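You operate a simulated robot arm through the tools that you are given. There is no shell and no other tool. Be economical: measure what you need, move in short steps, check, and stop when the job is done.

Carry out the task below with a simulated robot arm. There is one attempt and no reset: what you move stays moved.

TASK
On the top of the long steel bench, make the black torque key and the purple wedge change places.
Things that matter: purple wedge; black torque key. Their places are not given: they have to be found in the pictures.

It is judged by the outcome, as a careful person would: the job done as asked, and still so three seconds after it is handed in. It fails if anything else is knocked over, pushed out of place, dropped, spilled or broken.

THE ROBOT
A 6-joint arm with a two-finger parallel gripper, fixed in place. Base frame: the origin is at the foot of the arm, x ahead of it, y to its left, z up; the work surface is at about z = 0. Lengths are in m, angles in rad, forces in N, time in s.
With the tool pointing down near the work surface it reaches from about 0.18 to 0.46 m from the base axis. Its first joint turns from -1.222 to 1.222 rad. Payload 1.9 kg.
Tool frame: the origin (TCP) lies between the finger pads and is the grasp point; the fingertips stand 0.023 m ahead of it; z points along the fingers, y is the line along which they close. The gripper opens to 0.094 m. The fingers are 0.038 m wide and 0.01 m thick; the gripper's body (0.054 by 0.096 m) begins 0.039 m behind the TCP.
Orientation is that of the tool frame in the base frame, as [roll, pitch, yaw] about the fixed x, y, z axes, in that order (R = Rz(yaw) Ry(pitch) Rx(roll)). With the fingers straight down and closing along the base's y, the tool's x points along the base's -x, its y along +y and its z along -z.

THE INTERFACE
- The arm moves only by the tool nudge_tool. Its arguments are lists of equal length, an entry for each row: "slide": the shift along the tool's x, y, z in units of 300 mm (1.0 is 300 mm), a list of three; "rotation": the turn, a rotation vector about the tool's x, y, z in units of 180 degrees (1.0 is 180 degrees), a list of three. In form: {"slide": [[dx, dy, dz], ...], "rotation": [[rx, ry, rz], ...]}. A call has 1 to 10 rows; each row is the pose to reach, as a shift and turn from the pose commanded when the call began, along the tool's axes at that moment. "grip" is the finger opening in m, from 0 to 0.094, set as the call begins (left out, the last holds). A call with a number of a shift or a turn outside -1 to 1 is refused whole. A row lasts 0.2 s, in which the tool goes at most 0.05 m and 0.15 rad; a call with a longer step from one row to the next is refused whole, and so is a gripper value outside its range. A pose out of reach is approached as far as the arm can. The call stops where the force on the tool passes 40 N (or 10 N more than at its start, if that is more) or the arm is blocked; 0.2 s more then pass. The fingers move at their own pace (about 0.108 m/s each) and stop on an object; they squeeze with about 27 N. The grip force told is the motor's: it shows also when the fingers shut on nothing. Time passes only in rows, and 0.2 s behind the last, so rows that repeat a pose let the fingers close. It gives the time, the measured TCP pose, the force on the tool (base axes), the opening and the grip force at its end, in the units of the frame above (readings bear some noise).
- Cameras (640 x 400 px; columns grow to the right, rows downward): "scene" is fixed at [0.043, 0.3005, 0.428]; the picture's right is [-0.87, -0.49, 0.00], its down [-0.26, 0.47, -0.85] and it looks along [0.41, -0.74, -0.53] (base axes); focal length 279 px, centre (320, 200). "wrist" rides on the gripper at [-0.039, 0, -0.044] in the tool frame; the picture's right is [0.00, -1.00, 0.00], its down [0.97, 0.00, -0.24] and it looks along [0.24, 0.00, 0.97] (tool axes); focal length 218 px, centre (320, 200).
- get_image(camera): a new picture of that camera. No time passes.
- probe_pixels(camera, pixels): for up to 12 pixels [column, row] of the newest picture of that camera ("zoom" is the newest enlarged one), the place [x, y, z] in the base frame of the surface seen there, good to about 0.003 m. No time passes.
- inspect(camera, box): a new picture of the part [left, top, right, bottom] of that camera's present view, enlarged. No time passes.
- finish_job(): hands the job in; it is judged then, once.

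Work in short steps. Measure before you move; look again where a grasp or a placing could have gone wrong, and mend it. You have 80 turns and 34 pictures in all, the two below and enlarged ones among them. Open the gripper and draw the arm clear of the work before you hand the job in, unless the task says otherwise; then end with one line.

The tools are called after ">>>" as a command line: name --argument value ..., lists and objects as JSON in quotes. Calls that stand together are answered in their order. nudge_tool: Moves the arm, as the interface text tells. Its arguments: {"type":"object","properties":{"slide":{"type":"array","items":{"type":"array","items":{"type":"number"}}},"rotation":{"type":"array","items":{"type":"array","items":{"type":"number"}}},"grip":{"type":"number"}},"required":["slide","rotation"]} The other tools are called the same way: get_image (camera) takes a picture; probe_pixels (camera, pixels) gives the place of the surface under pixels of a picture; inspect (camera, box) takes an enlarged picture of a part of a camera's view; finish_job () hands the job in.

At the start:

```text
t: 0.0
ee_pos: [0.3291, -0.0606, 0.284]
tool_rot: [-3.141, -0.001, 3.138]
contact_force: [0.1, 0.1, -0.5]
finger_gap: 0.0939
gripper_force: 0.0
```

scene: 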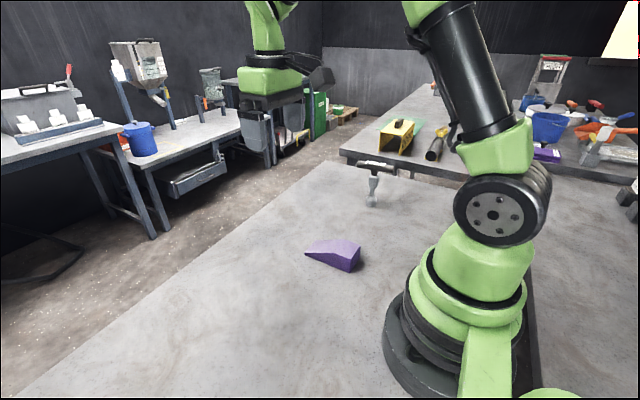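
wrist: 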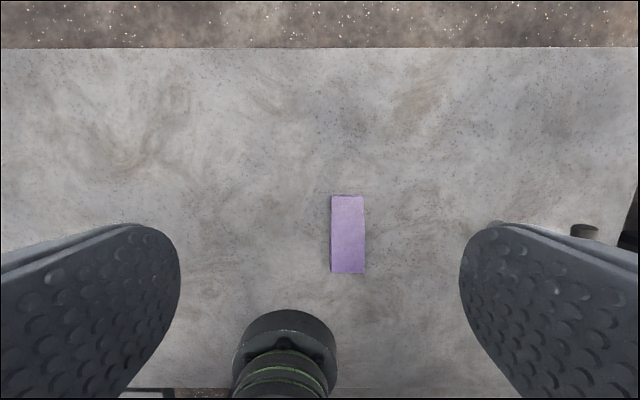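

The purple wedge is near scene (335,254), and the T-shaped key near (375,180). I'll enlarge both.

>>> inspect --camera "scene" --box '[280, 140, 440, 290]'

>>> probe_pixels --camera "wrist" --pixels '[[334, 198], [361, 198], [333, 270], [362, 270], [347, 235], [584, 231], [300, 220], [635, 220]]'

>>> probe_pixels --camera "scene" --pixels '[[359, 164], [376, 167], [394, 172], [373, 185], [372, 203], [372, 210], [308, 252], [345, 270], [358, 250], [320, 240]]'

```text
2.67 times, centred on (360, 215) of scene
```

zoom: 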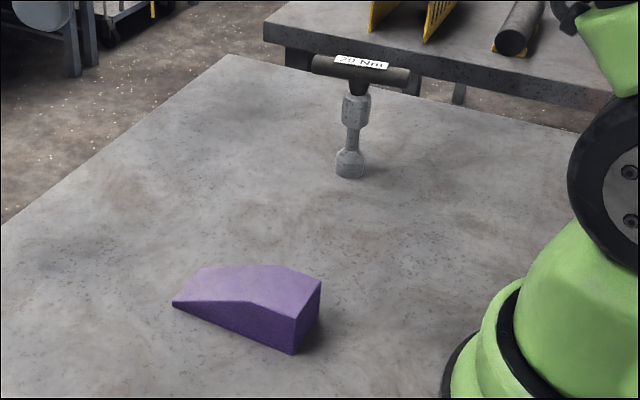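

```text
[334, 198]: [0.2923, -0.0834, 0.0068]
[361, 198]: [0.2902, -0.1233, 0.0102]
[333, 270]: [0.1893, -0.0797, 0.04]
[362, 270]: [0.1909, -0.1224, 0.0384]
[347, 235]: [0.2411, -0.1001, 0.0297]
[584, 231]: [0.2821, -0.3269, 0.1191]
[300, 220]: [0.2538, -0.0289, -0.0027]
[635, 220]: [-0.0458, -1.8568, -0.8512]
```

```text
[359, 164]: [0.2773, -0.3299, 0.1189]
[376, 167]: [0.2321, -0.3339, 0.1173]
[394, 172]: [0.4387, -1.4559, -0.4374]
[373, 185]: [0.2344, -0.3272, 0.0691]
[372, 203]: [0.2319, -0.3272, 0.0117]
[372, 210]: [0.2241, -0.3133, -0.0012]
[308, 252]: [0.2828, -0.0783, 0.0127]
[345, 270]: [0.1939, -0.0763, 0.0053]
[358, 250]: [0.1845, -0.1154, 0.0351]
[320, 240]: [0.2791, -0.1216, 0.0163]
```

The wedge spans about x 0.187–0.293, y −0.08 to −0.123, and is 0.04 high at the base end. The key stands upright at about (0.23, −0.33) with its handle along x at z≈0.115. I'll move above the wedge and look again.

>>> nudge_tool --slide '[[0.076, -0.033, 0.112], [0.152, -0.067, 0.223], [0.228, -0.1, 0.335], [0.303, -0.133, 0.447], [0.303, -0.133, 0.447]]' --rotation '[[0, 0, 0], [0, 0, 0], [0, 0, 0], [0, 0, 0], [0, 0, 0]]'

>>> get_image --camera "wrist"

>>> get_image --camera "scene"

```text
t: 1.2
ee_pos: [0.238, -0.0981, 0.1493]
tool_rot: [-3.141, 0.001, 3.138]
contact_force: [0.3, 0.7, -0.2]
finger_gap: 0.0942
gripper_force: 0.0
```

```text
30 pictures are left
```

wrist: 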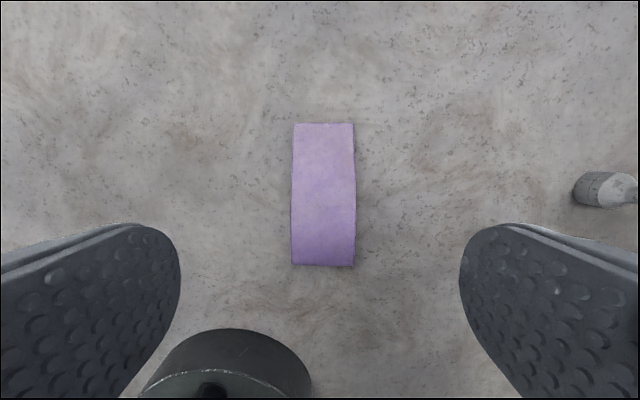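

```text
29 pictures are left
```

scene: 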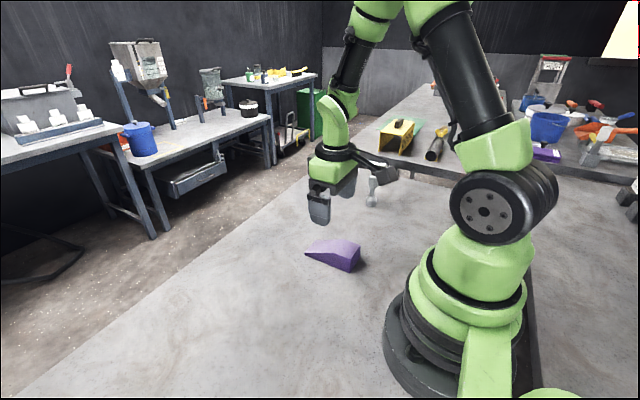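

Wedge in the wrist view spans (293–354, 123–266). I'll measure its edges and the socket of the key at (607,188).

>>> probe_pixels --camera "wrist" --pixels '[[297, 127], [350, 127], [295, 195], [353, 195], [295, 260], [351, 260], [323, 126], [323, 262], [323, 240], [323, 215], [323, 180], [590, 190]]'

>>> probe_pixels --camera "scene" --pixels '[[340, 165], [420, 190], [440, 195], [240, 280], [200, 330], [250, 340], [200, 265], [330, 330]]'

```text
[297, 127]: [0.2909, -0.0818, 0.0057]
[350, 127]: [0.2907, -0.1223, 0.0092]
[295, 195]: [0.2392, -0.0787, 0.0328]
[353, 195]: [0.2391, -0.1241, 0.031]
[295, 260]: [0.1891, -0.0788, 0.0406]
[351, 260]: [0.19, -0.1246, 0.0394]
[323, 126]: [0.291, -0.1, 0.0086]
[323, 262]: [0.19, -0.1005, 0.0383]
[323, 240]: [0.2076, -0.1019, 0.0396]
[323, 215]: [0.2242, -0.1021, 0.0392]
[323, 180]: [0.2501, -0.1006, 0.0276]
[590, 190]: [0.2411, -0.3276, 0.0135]
```

```text
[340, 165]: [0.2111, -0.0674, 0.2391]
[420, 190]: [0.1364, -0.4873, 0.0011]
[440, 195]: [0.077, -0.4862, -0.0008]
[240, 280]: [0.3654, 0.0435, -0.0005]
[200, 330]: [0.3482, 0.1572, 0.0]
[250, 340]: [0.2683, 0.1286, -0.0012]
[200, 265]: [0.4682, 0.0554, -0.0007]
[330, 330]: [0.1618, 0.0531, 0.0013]
```

Wedge centre is (0.240, −0.101). I'll descend at x≈0.225 to TCP z≈0.028, then close.

>>> nudge_tool --slide '[[0.043, -0.01, 0.13], [0.043, -0.01, 0.26], [0.043, -0.01, 0.35], [0.043, -0.01, 0.403], [0.043, -0.01, 0.403]]' --rotation '[[0, 0, 0], [0, 0, 0], [0, 0, 0], [0, 0, 0], [0, 0, 0]]'

>>> nudge_tool --slide '[[0, 0, 0], [0, 0, 0], [0, 0, 0], [0, 0, 0]]' --rotation '[[0, 0, 0], [0, 0, 0], [0, 0, 0], [0, 0, 0]]' --grip 0.0

```text
t: 2.4
ee_pos: [0.2263, -0.1021, 0.0298]
tool_rot: [3.141, 0.0, 3.141]
contact_force: [-0.7, -0.3, -0.4]
finger_gap: 0.0941
gripper_force: 0.1
```

```text
t: 3.4
ee_pos: [0.2263, -0.1021, 0.0311]
tool_rot: [3.141, 0.001, 3.14]
contact_force: [-0.1, -0.2, 0.1]
finger_gap: 0.0495
gripper_force: 27.2
```

Gripped at 0.0495 m with 27 N. I'll lift and carry it to a free spot near (0.275, 0.08), staying raised for the check.

>>> nudge_tool --slide '[[0, 0, -0.1], [0, 0, -0.2], [-0.033, 0.12, -0.2], [-0.067, 0.24, -0.2], [-0.1, 0.36, -0.2], [-0.133, 0.48, -0.2], [-0.167, 0.6, -0.2], [-0.167, 0.6, -0.2]]' --rotation '[[0, 0, 0], [0, 0, 0], [0, 0, 0], [0, 0, 0], [0, 0, 0], [0, 0, 0], [0, 0, 0], [0, 0, 0]]'

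>>> get_image --camera "scene"

```text
t: 5.2
ee_pos: [0.2764, 0.0791, 0.0857]
tool_rot: [-3.141, -0.001, 3.138]
contact_force: [-0.9, -0.5, 0.3]
finger_gap: 0.0
gripper_force: 27.3
```

```text
28 pictures are left
```

scene: 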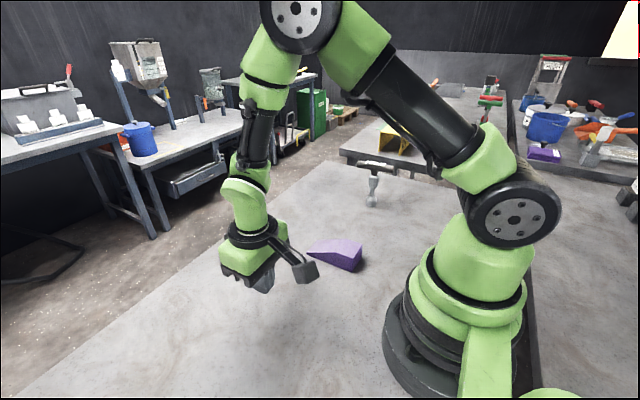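

The fingers came up empty (gap 0) and the wedge stayed put at (335,254). I'll look closely at it before trying again.

>>> inspect --camera "scene" --box '[290, 220, 380, 285]'

>>> probe_pixels --camera "scene" --pixels '[[310, 254], [345, 270], [358, 265], [358, 250], [344, 256], [324, 249]]'

```text
6.15 times, centred on (335, 252) of scene
```

zoom: 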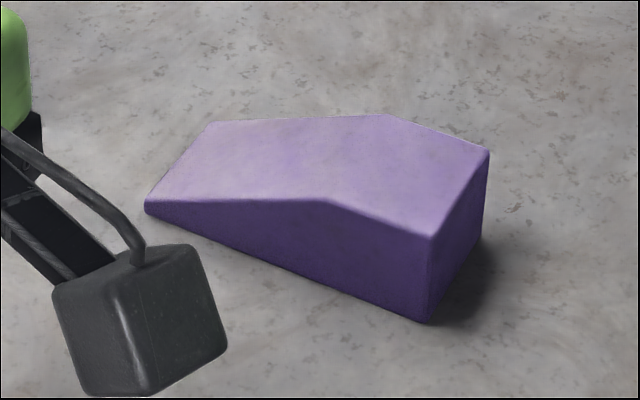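

```text
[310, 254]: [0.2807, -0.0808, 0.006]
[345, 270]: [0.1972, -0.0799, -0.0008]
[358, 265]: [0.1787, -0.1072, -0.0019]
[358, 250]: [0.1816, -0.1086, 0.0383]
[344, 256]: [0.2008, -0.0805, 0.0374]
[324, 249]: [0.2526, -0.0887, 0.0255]
```

The wedge hardly moved, so the grip slipped during the lift. I'll go back above it, open the gripper, re-measure, then grasp lower and lift slowly.

>>> nudge_tool --slide '[[0, 0, -0.11], [0, 0, -0.213], [0.04, -0.15, -0.213], [0.09, -0.3, -0.213], [0.15, -0.45, -0.213], [0.203, -0.603, -0.213], [0.203, -0.603, -0.213]]' --rotation '[[0, 0, 0], [0, 0, 0], [0, 0, 0], [0, 0, 0], [0, 0, 0], [0, 0, 0], [0, 0, 0]]' --grip 0.094

>>> get_image --camera "wrist"

```text
t: 6.8
ee_pos: [0.2142, -0.1023, 0.153]
tool_rot: [-3.141, -0.001, 3.14]
contact_force: [-0.1, -0.1, 0.0]
finger_gap: 0.094
gripper_force: 0.1
```

```text
26 pictures are left
```

wrist: 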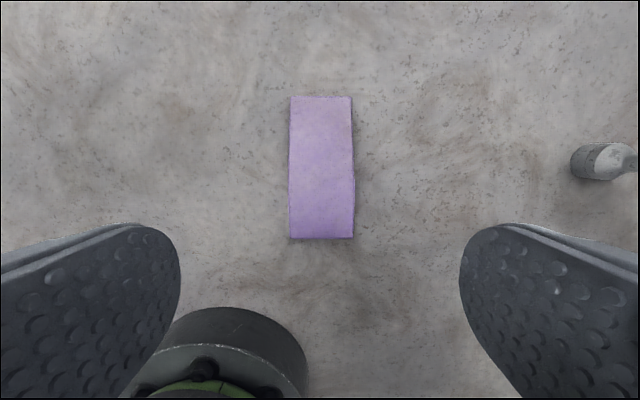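

The wedge is still aligned, at (290–354, 97–238). I'll descend to z≈0.026 and close.

>>> nudge_tool --slide '[[0, 0, 0.14], [0, 0, 0.28], [0, 0, 0.37], [0, 0, 0.422], [0, 0, 0.422]]' --rotation '[[0, 0, 0], [0, 0, 0], [0, 0, 0], [0, 0, 0], [0, 0, 0]]'

>>> nudge_tool --slide '[[0, 0, 0], [0, 0, 0], [0, 0, 0], [0, 0, 0], [0, 0, 0]]' --rotation '[[0, 0, 0], [0, 0, 0], [0, 0, 0], [0, 0, 0], [0, 0, 0]]' --grip 0.0

>>> get_image --camera "wrist"

>>> inspect --camera "scene" --box '[280, 210, 380, 285]'

```text
t: 8.0
ee_pos: [0.2149, -0.1015, 0.0264]
tool_rot: [-3.141, 0.001, 3.141]
contact_force: [0.2, 0.4, 0.2]
finger_gap: 0.0942
gripper_force: 0.1
```

```text
t: 9.2
ee_pos: [0.2155, -0.1015, 0.0262]
tool_rot: [3.141, 0.002, 3.139]
contact_force: [0.4, -0.3, -0.1]
finger_gap: 0.0494
gripper_force: 26.5
```

```text
25 pictures are left
```

wrist: 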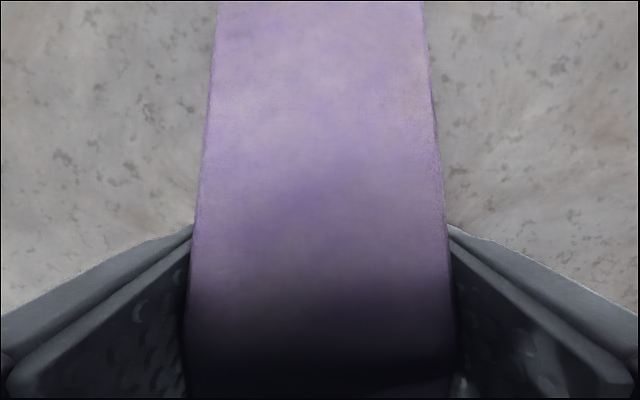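

```text
5.33 times, centred on (330, 248) of scene
```

zoom: 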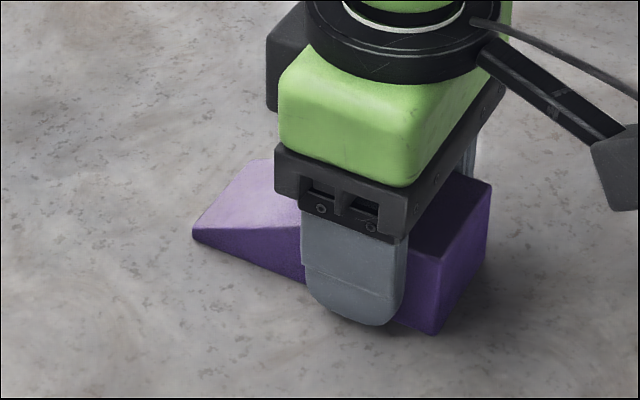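

The grasp looks flush. I'll lift slowly by 15 mm and check the load.

>>> nudge_tool --slide '[[0, 0, -0.005], [0, 0, -0.01], [0, 0, -0.017], [0, 0, -0.025], [0, 0, -0.033], [0, 0, -0.042], [0, 0, -0.05], [0, 0, -0.05]]' --rotation '[[0, 0, 0], [0, 0, 0], [0, 0, 0], [0, 0, 0], [0, 0, 0], [0, 0, 0], [0, 0, 0], [0, 0, 0]]'

>>> inspect --camera "scene" --box '[280, 210, 380, 285]'

```text
t: 11.0
ee_pos: [0.2139, -0.1024, 0.041]
tool_rot: [3.141, -0.001, 3.14]
contact_force: [-0.2, -0.4, -1.6]
finger_gap: 0.0495
gripper_force: 27.2
```

```text
5.33 times, centred on (330, 248) of scene
```

zoom: 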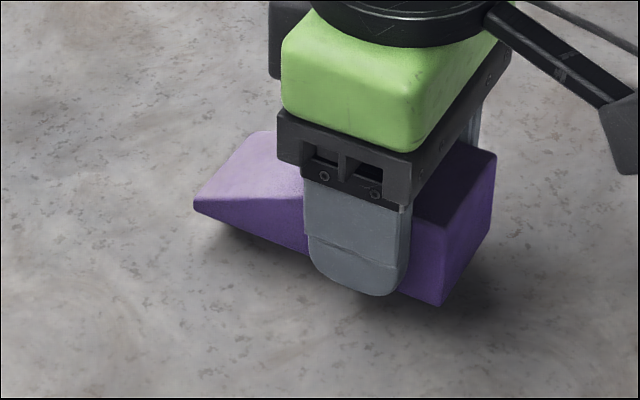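

It is lifted and level, with a weight of about 1.5 N. I'll carry it gently to y≈+0.05 at low height.

>>> nudge_tool --slide '[[-0.005, 0.02, 0], [-0.01, 0.06, 0], [-0.015, 0.11, 0], [-0.02, 0.17, 0], [-0.03, 0.23, 0], [-0.04, 0.3, 0], [-0.05, 0.37, 0], [-0.05, 0.43, 0], [-0.05, 0.48, 0], [-0.05, 0.5, 0]]' --rotation '[[0, 0, 0], [0, 0, 0], [0, 0, 0], [0, 0, 0], [0, 0, 0], [0, 0, 0], [0, 0, 0], [0, 0, 0], [0, 0, 0], [0, 0, 0]]'

>>> inspect --camera "scene" --box '[220, 200, 420, 350]'

```text
t: 13.2
ee_pos: [0.2303, 0.048, 0.0412]
tool_rot: [-3.141, -0.002, 3.139]
contact_force: [-1.0, -0.1, -1.2]
finger_gap: 0.0497
gripper_force: 26.9
```

```text
2.67 times, centred on (320, 275) of scene
```

zoom: 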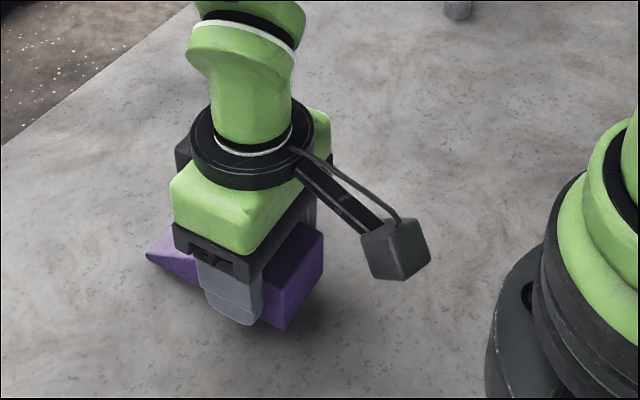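

Still held. I'll lower it 15 mm and open.

>>> nudge_tool --slide '[[0, 0, 0.015], [0, 0, 0.03], [0, 0, 0.042], [0, 0, 0.05], [0, 0, 0.05]]' --rotation '[[0, 0, 0], [0, 0, 0], [0, 0, 0], [0, 0, 0], [0, 0, 0]]'

>>> nudge_tool --slide '[[0, 0, 0], [0, 0, 0], [0, 0, 0], [0, 0, -0.1], [0, 0, -0.25], [0, 0, -0.4], [0, 0, -0.55], [0, 0, -0.7], [0, 0, -0.7]]' --rotation '[[0, 0, 0], [0, 0, 0], [0, 0, 0], [0, 0, 0], [0, 0, 0], [0, 0, 0], [0, 0, 0], [0, 0, 0], [0, 0, 0]]' --grip 0.094

>>> get_image --camera "scene"

```text
t: 14.4
ee_pos: [0.2295, 0.0473, 0.0273]
tool_rot: [3.141, -0.001, 3.138]
contact_force: [-0.5, -0.2, 0.0]
finger_gap: 0.0495
gripper_force: 27.1
```

```text
t: 16.4
ee_pos: [0.2309, 0.0493, 0.2383]
tool_rot: [3.141, 0.0, 3.141]
contact_force: [-0.3, 0.7, 0.4]
finger_gap: 0.094
gripper_force: 0.0
```

```text
21 pictures are left
```

scene: 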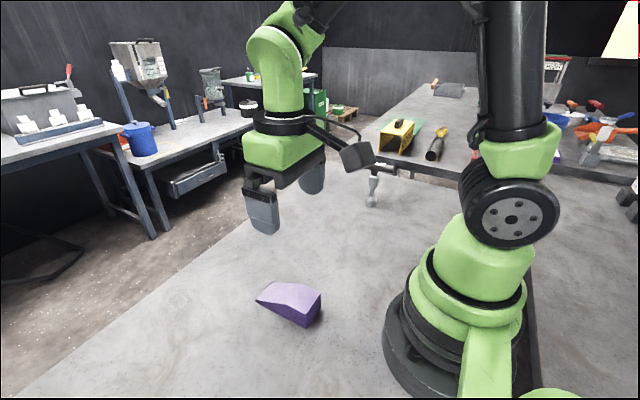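

The wedge is parked at (290,303). I'll move above the key at height z≈0.24, in two calls because of the slide limit.

>>> nudge_tool --slide '[[0, -0.15, 0], [0, -0.3, 0], [0, -0.45, 0], [0, -0.6, 0], [0, -0.75, 0], [0, -0.75, 0]]' --rotation '[[0, 0, 0], [0, 0, 0], [0, 0, 0], [0, 0, 0], [0, 0, 0], [0, 0, 0]]'

>>> nudge_tool --slide '[[0, -0.15, 0], [0, -0.3, 0], [0, -0.43, 0], [0, -0.5, 0], [0, -0.5, 0]]' --rotation '[[0, 0, 0], [0, 0, 0], [0, 0, 0], [0, 0, 0], [0, 0, 0]]'

>>> get_image --camera "wrist"

>>> get_image --camera "scene"

```text
t: 17.8
ee_pos: [0.229, -0.1776, 0.2376]
tool_rot: [-3.141, 0.0, 3.141]
contact_force: [-0.4, -0.7, 0.1]
finger_gap: 0.0942
gripper_force: 0.0
```

```text
t: 19.0
ee_pos: [0.2273, -0.3271, 0.2369]
tool_rot: [-3.141, 0.0, 3.141]
contact_force: [0.5, 0.0, 0.3]
finger_gap: 0.094
gripper_force: 0.0
```

```text
20 pictures are left
```

wrist: 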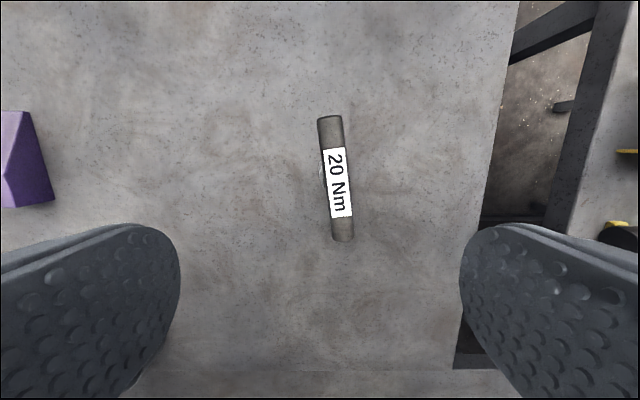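

```text
19 pictures are left
```

scene: 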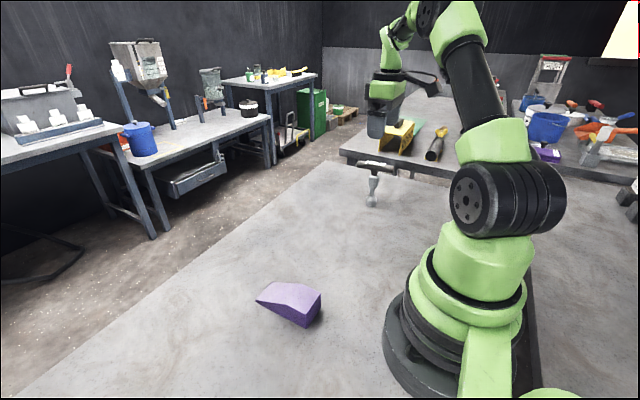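

The handle shows at (317–354, 116–241), slightly tilted. I'll measure it.

>>> probe_pixels --camera "wrist" --pixels '[[330, 119], [331, 130], [342, 236], [337, 180], [321, 175], [319, 140], [342, 140], [333, 222], [353, 220], [496, 180], [480, 240]]'

>>> inspect --camera "scene" --box '[340, 145, 420, 220]'

```text
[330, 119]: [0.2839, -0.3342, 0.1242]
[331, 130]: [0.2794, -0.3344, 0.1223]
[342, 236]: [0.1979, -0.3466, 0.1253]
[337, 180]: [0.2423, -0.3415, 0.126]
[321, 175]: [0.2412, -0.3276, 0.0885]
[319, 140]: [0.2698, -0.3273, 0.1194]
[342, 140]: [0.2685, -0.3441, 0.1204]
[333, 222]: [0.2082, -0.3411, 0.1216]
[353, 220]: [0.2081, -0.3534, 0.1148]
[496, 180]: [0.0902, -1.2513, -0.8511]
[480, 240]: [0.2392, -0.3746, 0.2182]
```

```text
5.33 times, centred on (380, 182) of scene
```

zoom: 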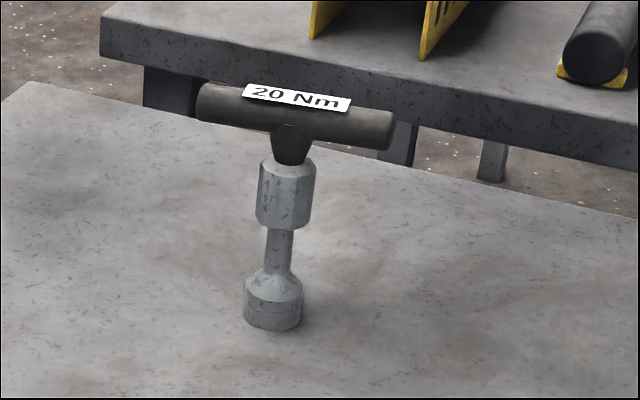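

The handle runs from (0.287, −0.334) to (0.193, −0.347), centre (0.240, −0.340), with its top at z≈0.125. I'll check where the bracket block on the gripper sits before descending.

>>> probe_pixels --camera "scene" --pixels '[[430, 88], [425, 80], [380, 130], [385, 90], [400, 78]]'

```text
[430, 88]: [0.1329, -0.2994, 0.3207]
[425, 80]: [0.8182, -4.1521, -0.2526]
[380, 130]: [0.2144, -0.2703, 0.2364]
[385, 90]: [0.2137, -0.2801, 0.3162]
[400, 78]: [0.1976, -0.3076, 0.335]
```

The block is 0.08 m above the TCP level, so it is clear. I'll rotate −0.0455 about tool z, centre over (0.240, −0.340) and descend to z≈0.118.

>>> nudge_tool --slide '[[-0.035, -0.043, 0], [-0.035, -0.043, 0.12], [-0.035, -0.043, 0.22], [-0.035, -0.043, 0.3], [-0.035, -0.043, 0.36], [-0.035, -0.043, 0.397], [-0.035, -0.043, 0.397]]' --rotation '[[0, 0, -0.0455], [0, 0, -0.0455], [0, 0, -0.0455], [0, 0, -0.0455], [0, 0, -0.0455], [0, 0, -0.0455], [0, 0, -0.0455]]'

>>> get_image --camera "wrist"

>>> inspect --camera "scene" --box '[320, 120, 440, 220]'

```text
t: 20.6
ee_pos: [0.2392, -0.3408, 0.1179]
tool_rot: [-3.141, 0.0, -3.001]
contact_force: [0.0, -0.3, 0.1]
finger_gap: 0.094
gripper_force: 0.1
```

```text
17 pictures are left
```

wrist: 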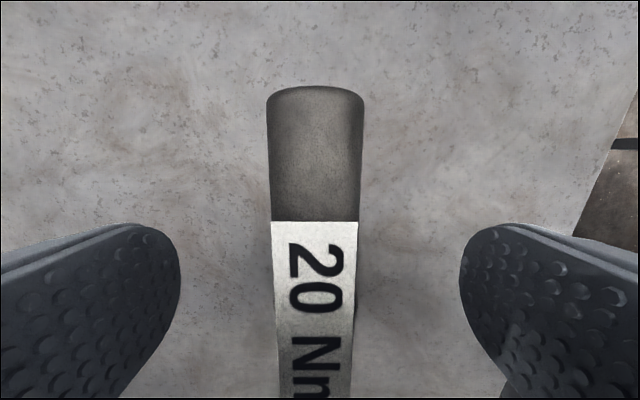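

```text
4.00 times, centred on (380, 170) of scene
```

zoom: 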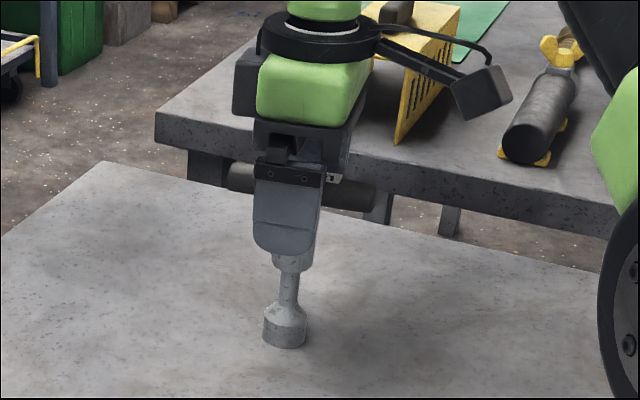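

Aligned, with the handle centred at column 315. I'll close, then lift slowly 15 mm.

>>> nudge_tool --slide '[[0, 0, 0], [0, 0, 0], [0, 0, 0], [0, 0, 0], [0, 0, 0], [0, 0, 0]]' --rotation '[[0, 0, 0], [0, 0, 0], [0, 0, 0], [0, 0, 0], [0, 0, 0], [0, 0, 0]]' --grip 0.0

>>> nudge_tool --slide '[[0, 0, -0.005], [0, 0, -0.01], [0, 0, -0.017], [0, 0, -0.025], [0, 0, -0.033], [0, 0, -0.042], [0, 0, -0.05], [0, 0, -0.05]]' --rotation '[[0, 0, 0], [0, 0, 0], [0, 0, 0], [0, 0, 0], [0, 0, 0], [0, 0, 0], [0, 0, 0], [0, 0, 0]]'

>>> inspect --camera "scene" --box '[320, 120, 440, 220]'

```text
t: 22.0
ee_pos: [0.239, -0.342, 0.1166]
tool_rot: [-3.141, 0.0, -2.999]
contact_force: [-0.4, 0.2, -0.2]
finger_gap: 0.0172
gripper_force: 27.0
```

```text
t: 23.8
ee_pos: [0.2397, -0.34, 0.1327]
tool_rot: [-3.14, 0.0, -3.0]
contact_force: [0.5, 0.1, -2.1]
finger_gap: 0.017
gripper_force: 27.1
```

```text
4.00 times, centred on (380, 170) of scene
```

zoom: 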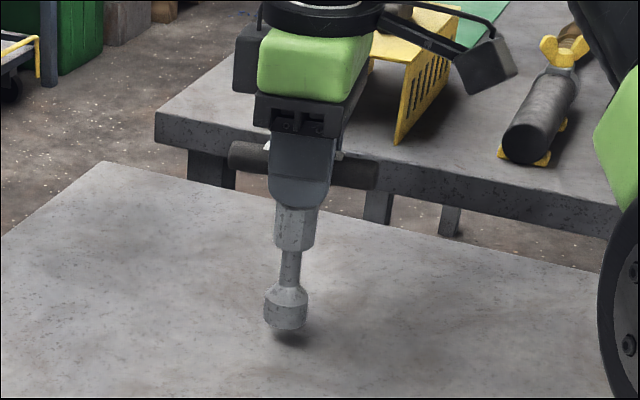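

Held upright at about 2 N. I'll carry it by +0.239 in y to (0.240, −0.101), in gentle steps.

>>> nudge_tool --slide '[[-0.004, 0.03, 0], [-0.013, 0.09, 0], [-0.026, 0.18, 0], [-0.04, 0.28, 0], [-0.054, 0.38, 0], [-0.068, 0.48, 0], [-0.082, 0.58, 0], [-0.096, 0.68, 0], [-0.106, 0.75, 0], [-0.112, 0.789, 0]]' --rotation '[[0, 0, 0], [0, 0, 0], [0, 0, 0], [0, 0, 0], [0, 0, 0], [0, 0, 0], [0, 0, 0], [0, 0, 0], [0, 0, 0], [0, 0, 0]]'

>>> inspect --camera "scene" --box '[240, 130, 440, 330]'

```text
t: 26.0
ee_pos: [0.2384, -0.1025, 0.1319]
tool_rot: [-3.141, -0.002, -3.0]
contact_force: [0.5, -0.4, -1.8]
finger_gap: 0.0172
gripper_force: 26.9
```

```text
2.00 times, centred on (340, 230) of scene
```

zoom: 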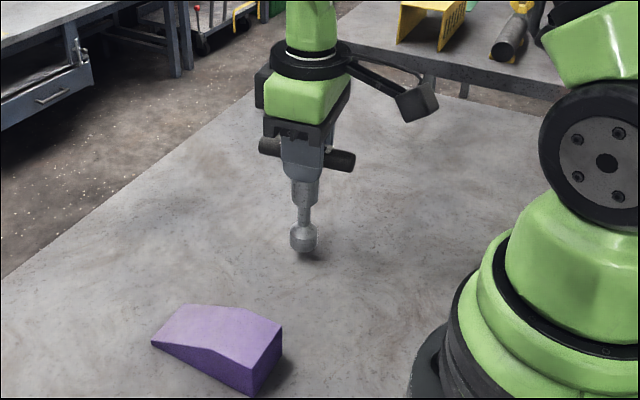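

Key hangs straight above the wedge's old place. I'll lower it 15 mm and check that it's upright before release.

>>> nudge_tool --slide '[[0, 0, 0.012], [0, 0, 0.024], [0, 0, 0.034], [0, 0, 0.042], [0, 0, 0.047], [0, 0, 0.05], [0, 0, 0.05]]' --rotation '[[0, 0, 0], [0, 0, 0], [0, 0, 0], [0, 0, 0], [0, 0, 0], [0, 0, 0], [0, 0, 0]]'

>>> inspect --camera "scene" --box '[350, 180, 430, 280]'

>>> inspect --camera "scene" --box '[350, 200, 430, 280]'

```text
t: 27.6
ee_pos: [0.2406, -0.1019, 0.1181]
tool_rot: [-3.141, 0.0, -3.0]
contact_force: [0.2, 0.8, -1.3]
finger_gap: 0.017
gripper_force: 26.8
```

```text
4.00 times, centred on (390, 230) of scene
```

zoom: 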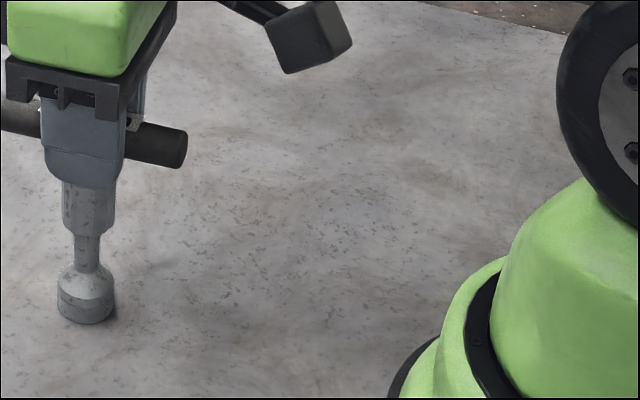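

```text
5.00 times, centred on (390, 240) of scene
```

zoom: 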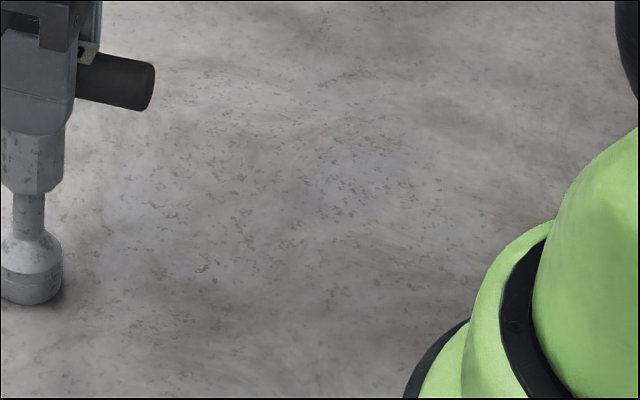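

The tool still carries −1.3 N, so it's barely touching. I'll lower it another 1.5 mm.

>>> nudge_tool --slide '[[0, 0, 0.002], [0, 0, 0.004], [0, 0, 0.005], [0, 0, 0.005]]' --rotation '[[0, 0, 0], [0, 0, 0], [0, 0, 0], [0, 0, 0]]'

>>> inspect --camera "scene" --box '[310, 190, 410, 270]'

```text
t: 28.6
ee_pos: [0.2386, -0.1021, 0.1153]
tool_rot: [-3.139, 0.001, -3.0]
contact_force: [1.6, 4.1, 25.9]
finger_gap: 0.0169
gripper_force: 27.1
```

```text
5.00 times, centred on (360, 230) of scene
```

zoom: 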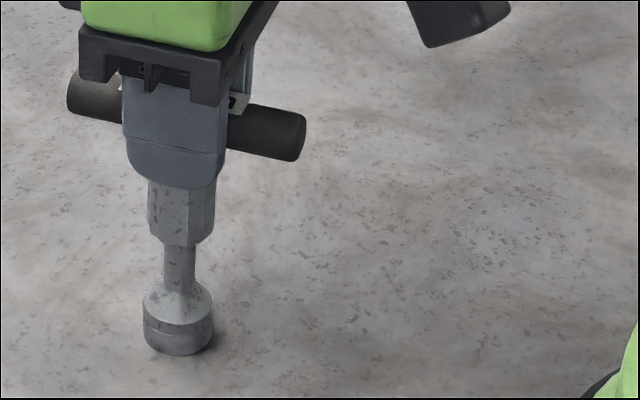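

It is now pressing on the bench with 26 N. I'll back off about 1 mm and then open.

>>> nudge_tool --slide '[[0, 0, -0.002], [0, 0, -0.0035], [0, 0, -0.0035], [0, 0, -0.0035]]' --rotation '[[0, 0, 0], [0, 0, 0], [0, 0, 0], [0, 0, 0]]'

>>> nudge_tool --slide '[[0, 0, 0], [0, 0, 0], [0, 0, 0], [0, 0, 0], [0, 0, 0]]' --rotation '[[0, 0, 0], [0, 0, 0], [0, 0, 0], [0, 0, 0], [0, 0, 0]]' --grip 0.094

>>> inspect --camera "scene" --box '[310, 190, 410, 270]'

```text
t: 29.6
ee_pos: [0.2394, -0.1005, 0.1166]
tool_rot: [3.141, -0.001, -3.0]
contact_force: [-0.1, 0.2, -1.4]
finger_gap: 0.0172
gripper_force: 27.2
```

```text
t: 30.8
ee_pos: [0.2406, -0.102, 0.1165]
tool_rot: [-3.141, -0.001, -3.0]
contact_force: [0.5, 0.0, 0.3]
finger_gap: 0.0938
gripper_force: 0.0
```

```text
5.00 times, centred on (360, 230) of scene
```

zoom: 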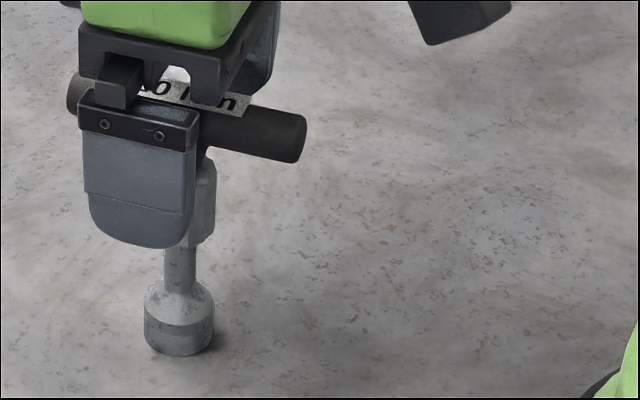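

The key stands by itself. I'll rise straight up, then move over the parked wedge and turn back the yaw.

>>> nudge_tool --slide '[[0, 0, -0.05], [0, 0, -0.15], [0, 0, -0.28], [0, 0, -0.4], [-0.01, 0.14, -0.4], [-0.02, 0.28, -0.4], [-0.03, 0.4, -0.4], [-0.037, 0.498, -0.4], [-0.037, 0.498, -0.4]]' --rotation '[[0, 0, 0], [0, 0, 0], [0, 0, 0], [0, 0, 0], [0, 0, 0], [0, 0, 0.02], [0, 0, 0.04], [0, 0, 0.0455], [0, 0, 0.0455]]'

>>> get_image --camera "wrist"

>>> get_image --camera "scene"

```text
t: 32.8
ee_pos: [0.23, 0.0483, 0.2373]
tool_rot: [3.141, -0.001, 3.138]
contact_force: [0.5, 0.3, -0.2]
finger_gap: 0.0943
gripper_force: 0.2
```

```text
9 pictures are left
```

wrist: 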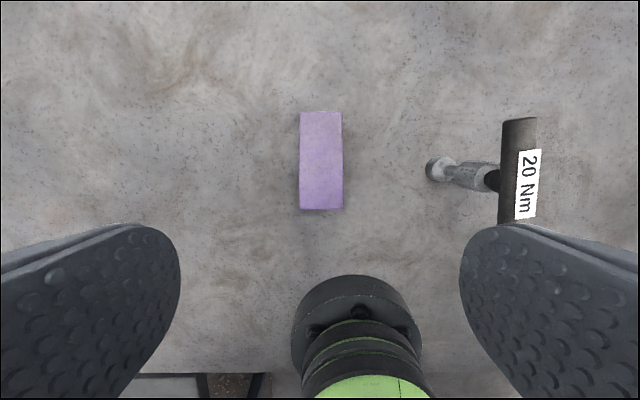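

```text
8 pictures are left
```

scene: 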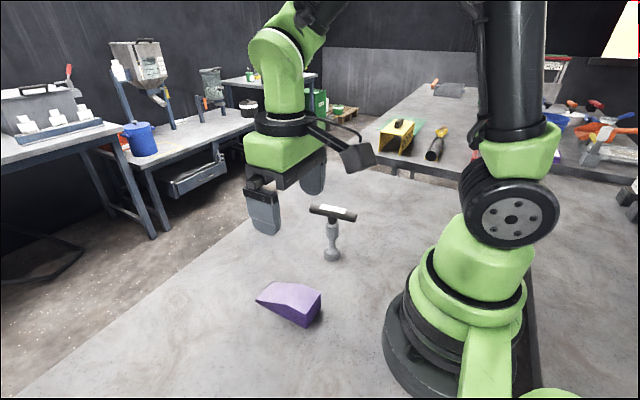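

The key stands near (332,235), and the wedge is centred between the fingers at (321,160). I'll descend 0.211 m and close.

>>> nudge_tool --slide '[[0, 0, 0.15], [0, 0, 0.3], [0, 0, 0.45], [0, 0, 0.57], [0, 0, 0.65], [0, 0, 0.69], [0, 0, 0.703], [0, 0, 0.703]]' --rotation '[[0, 0, 0], [0, 0, 0], [0, 0, 0], [0, 0, 0], [0, 0, 0], [0, 0, 0], [0, 0, 0], [0, 0, 0]]'

>>> nudge_tool --slide '[[0, 0, 0], [0, 0, 0], [0, 0, 0], [0, 0, 0], [0, 0, 0], [0, 0, 0]]' --rotation '[[0, 0, 0], [0, 0, 0], [0, 0, 0], [0, 0, 0], [0, 0, 0], [0, 0, 0]]' --grip 0.0

```text
t: 34.6
ee_pos: [0.2297, 0.0488, 0.0253]
tool_rot: [3.141, 0.001, 3.14]
contact_force: [0.2, 0.0, 0.5]
finger_gap: 0.0941
gripper_force: 0.1
```

```text
t: 36.0
ee_pos: [0.2289, 0.0477, 0.0251]
tool_rot: [3.141, 0.0, 3.139]
contact_force: [-0.6, 0.2, 0.0]
finger_gap: 0.0494
gripper_force: 27.4
```

Gripped at 0.0494 m. I'll lift slowly to about z 0.115, then carry it around the key on the far (+x) side.

>>> nudge_tool --slide '[[0, 0, -0.005], [0, 0, -0.012], [0, 0, -0.025], [0, 0, -0.05], [0, 0, -0.09], [0, 0, -0.14], [0, 0, -0.19], [0, 0, -0.24], [0, 0, -0.28], [0, 0, -0.3]]' --rotation '[[0, 0, 0], [0, 0, 0], [0, 0, 0], [0, 0, 0], [0, 0, 0], [0, 0, 0], [0, 0, 0], [0, 0, 0], [0, 0, 0], [0, 0, 0]]'

>>> nudge_tool --slide '[[-0.02, 0, 0], [-0.06, 0, 0], [-0.12, 0, 0], [-0.19, 0, 0], [-0.26, 0, 0], [-0.33, 0, 0], [-0.4, 0, 0], [-0.45, 0, 0], [-0.48, 0, 0], [-0.48, 0, 0]]' --rotation '[[0, 0, 0], [0, 0, 0], [0, 0, 0], [0, 0, 0], [0, 0, 0], [0, 0, 0], [0, 0, 0], [0, 0, 0], [0, 0, 0], [0, 0, 0]]'

>>> get_image --camera "scene"

```text
t: 38.2
ee_pos: [0.2287, 0.048, 0.1162]
tool_rot: [-3.141, 0.0, 3.14]
contact_force: [-0.1, -0.4, -0.7]
finger_gap: 0.0495
gripper_force: 27.1
```

```text
t: 40.4
ee_pos: [0.3732, 0.0488, 0.1171]
tool_rot: [-3.141, -0.002, 3.14]
contact_force: [0.6, 0.6, -0.1]
finger_gap: 0.0494
gripper_force: 27.2
```

```text
7 pictures are left
```

scene: 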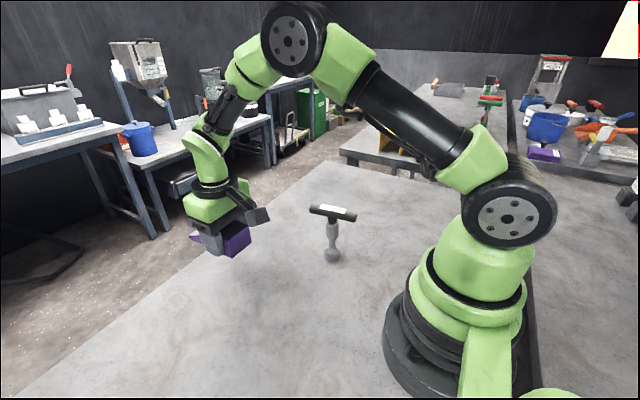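

Still held, and the key is clear. I'll sweep in −y at x≈0.374, then curve in to (0.215, −0.340).

>>> nudge_tool --slide '[[0, -0.03, 0], [0, -0.1, 0], [0, -0.2, 0], [0, -0.31, 0], [0, -0.42, 0], [0, -0.53, 0], [0, -0.64, 0], [0, -0.75, 0], [0, -0.84, 0], [0, -0.88, 0]]' --rotation '[[0, 0, 0], [0, 0, 0], [0, 0, 0], [0, 0, 0], [0, 0, 0], [0, 0, 0], [0, 0, 0], [0, 0, 0], [0, 0, 0], [0, 0, 0]]'

>>> nudge_tool --slide '[[0.02, -0.05, 0], [0.05, -0.12, 0], [0.1, -0.2, 0], [0.17, -0.28, 0], [0.25, -0.35, 0], [0.33, -0.4, 0], [0.41, -0.415, 0], [0.48, -0.415, 0], [0.53, -0.415, 0], [0.53, -0.415, 0]]' --rotation '[[0, 0, 0], [0, 0, 0], [0, 0, 0], [0, 0, 0], [0, 0, 0], [0, 0, 0], [0, 0, 0], [0, 0, 0], [0, 0, 0], [0, 0, 0]]'

>>> get_image --camera "scene"

```text
t: 42.6
ee_pos: [0.3737, -0.2164, 0.1171]
tool_rot: [-3.14, 0.0, 3.14]
contact_force: [0.3, -0.5, -0.8]
finger_gap: 0.0496
gripper_force: 26.9
```

```text
t: 44.8
ee_pos: [0.2145, -0.3404, 0.1167]
tool_rot: [-3.141, -0.001, 3.139]
contact_force: [-0.4, -0.3, -1.0]
finger_gap: 0.0496
gripper_force: 27.2
```

```text
6 pictures are left
```

scene: 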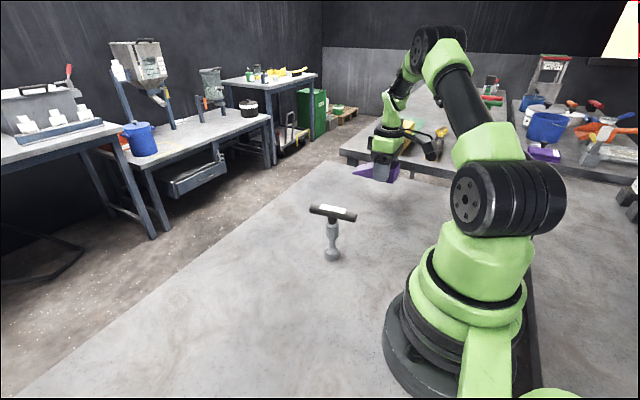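

The key still stands, and the wedge is above the key's old place. I'll lower it 0.09 m to the height it was gripped at.

>>> nudge_tool --slide '[[0, 0, 0.04], [0, 0, 0.09], [0, 0, 0.14], [0, 0, 0.19], [0, 0, 0.235], [0, 0, 0.265], [0, 0, 0.285], [0, 0, 0.294], [0, 0, 0.299], [0, 0, 0.299]]' --rotation '[[0, 0, 0], [0, 0, 0], [0, 0, 0], [0, 0, 0], [0, 0, 0], [0, 0, 0], [0, 0, 0], [0, 0, 0], [0, 0, 0], [0, 0, 0]]'

>>> inspect --camera "scene" --box '[320, 130, 460, 230]'

```text
t: 47.0
ee_pos: [0.2137, -0.3405, 0.0265]
tool_rot: [-3.141, 0.0, 3.14]
contact_force: [0.2, 0.3, -1.8]
finger_gap: 0.0497
gripper_force: 27.6
```

```text
4.00 times, centred on (390, 180) of scene
```

zoom: 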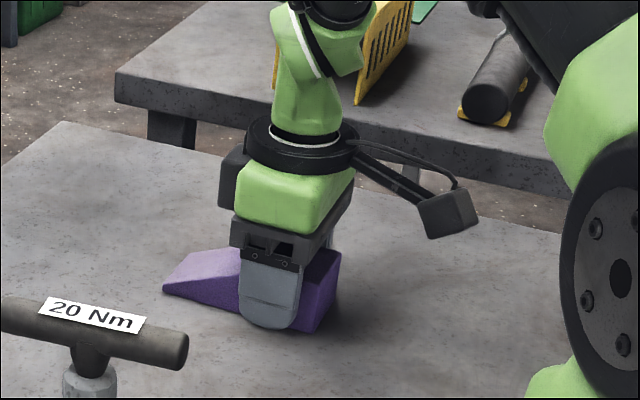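

It's at the bench within about a millimetre. I'll open and rise straight up.

>>> nudge_tool --slide '[[0, 0, 0.001], [0, 0, 0.001], [0, 0, 0.001], [0, 0, 0.001], [0, 0, -0.05], [0, 0, -0.18], [0, 0, -0.32], [0, 0, -0.46], [0, 0, -0.6], [0, 0, -0.7]]' --rotation '[[0, 0, 0], [0, 0, 0], [0, 0, 0], [0, 0, 0], [0, 0, 0], [0, 0, 0], [0, 0, 0], [0, 0, 0], [0, 0, 0], [0, 0, 0]]' --grip 0.094

>>> get_image --camera "scene"

>>> get_image --camera "wrist"

>>> probe_pixels --camera "wrist" --pixels '[[320, 125], [320, 180], [320, 200], [310, 150], [335, 150]]'

>>> probe_pixels --camera "scene" --pixels '[[333, 255], [332, 214], [331, 245]]'

```text
t: 49.2
ee_pos: [0.2127, -0.3433, 0.2374]
tool_rot: [3.14, 0.001, 3.14]
contact_force: [-1.2, 0.2, 0.4]
finger_gap: 0.0941
gripper_force: 0.1
```

```text
4 pictures are left
```

scene: 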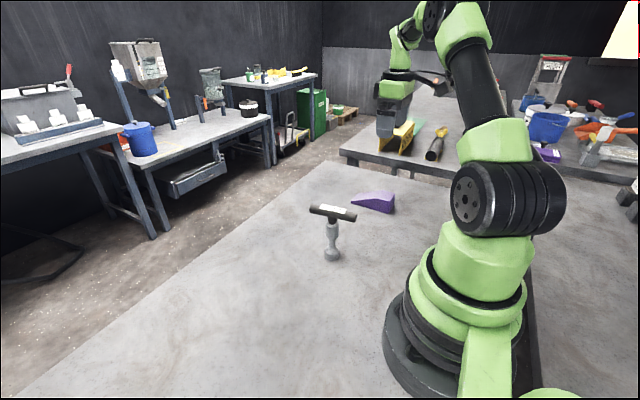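

```text
3 pictures are left
```

wrist: 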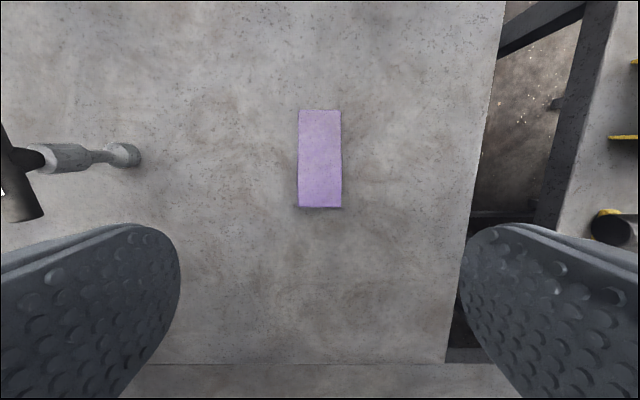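

```text
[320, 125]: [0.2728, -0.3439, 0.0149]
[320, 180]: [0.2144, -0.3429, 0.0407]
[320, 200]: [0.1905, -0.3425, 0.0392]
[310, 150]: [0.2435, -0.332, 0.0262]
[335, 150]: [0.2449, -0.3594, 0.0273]
```

```text
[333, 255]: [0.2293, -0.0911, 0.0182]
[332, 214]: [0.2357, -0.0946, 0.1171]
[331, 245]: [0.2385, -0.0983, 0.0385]
```

The wedge lies at about (0.24, −0.34) and the key stands upright at about (0.24, −0.10). The gripper is open, raised and clear of both, so I'm handing in.

>>> finish_job

```text
The job is handed in.
```

The black torque key and the purple wedge have changed places: the key stands upright at the wedge's old spot, and the wedge lies flat at the key's old spot, each in its original orientation. My first grip on the wedge slipped, but nothing else was disturbed.
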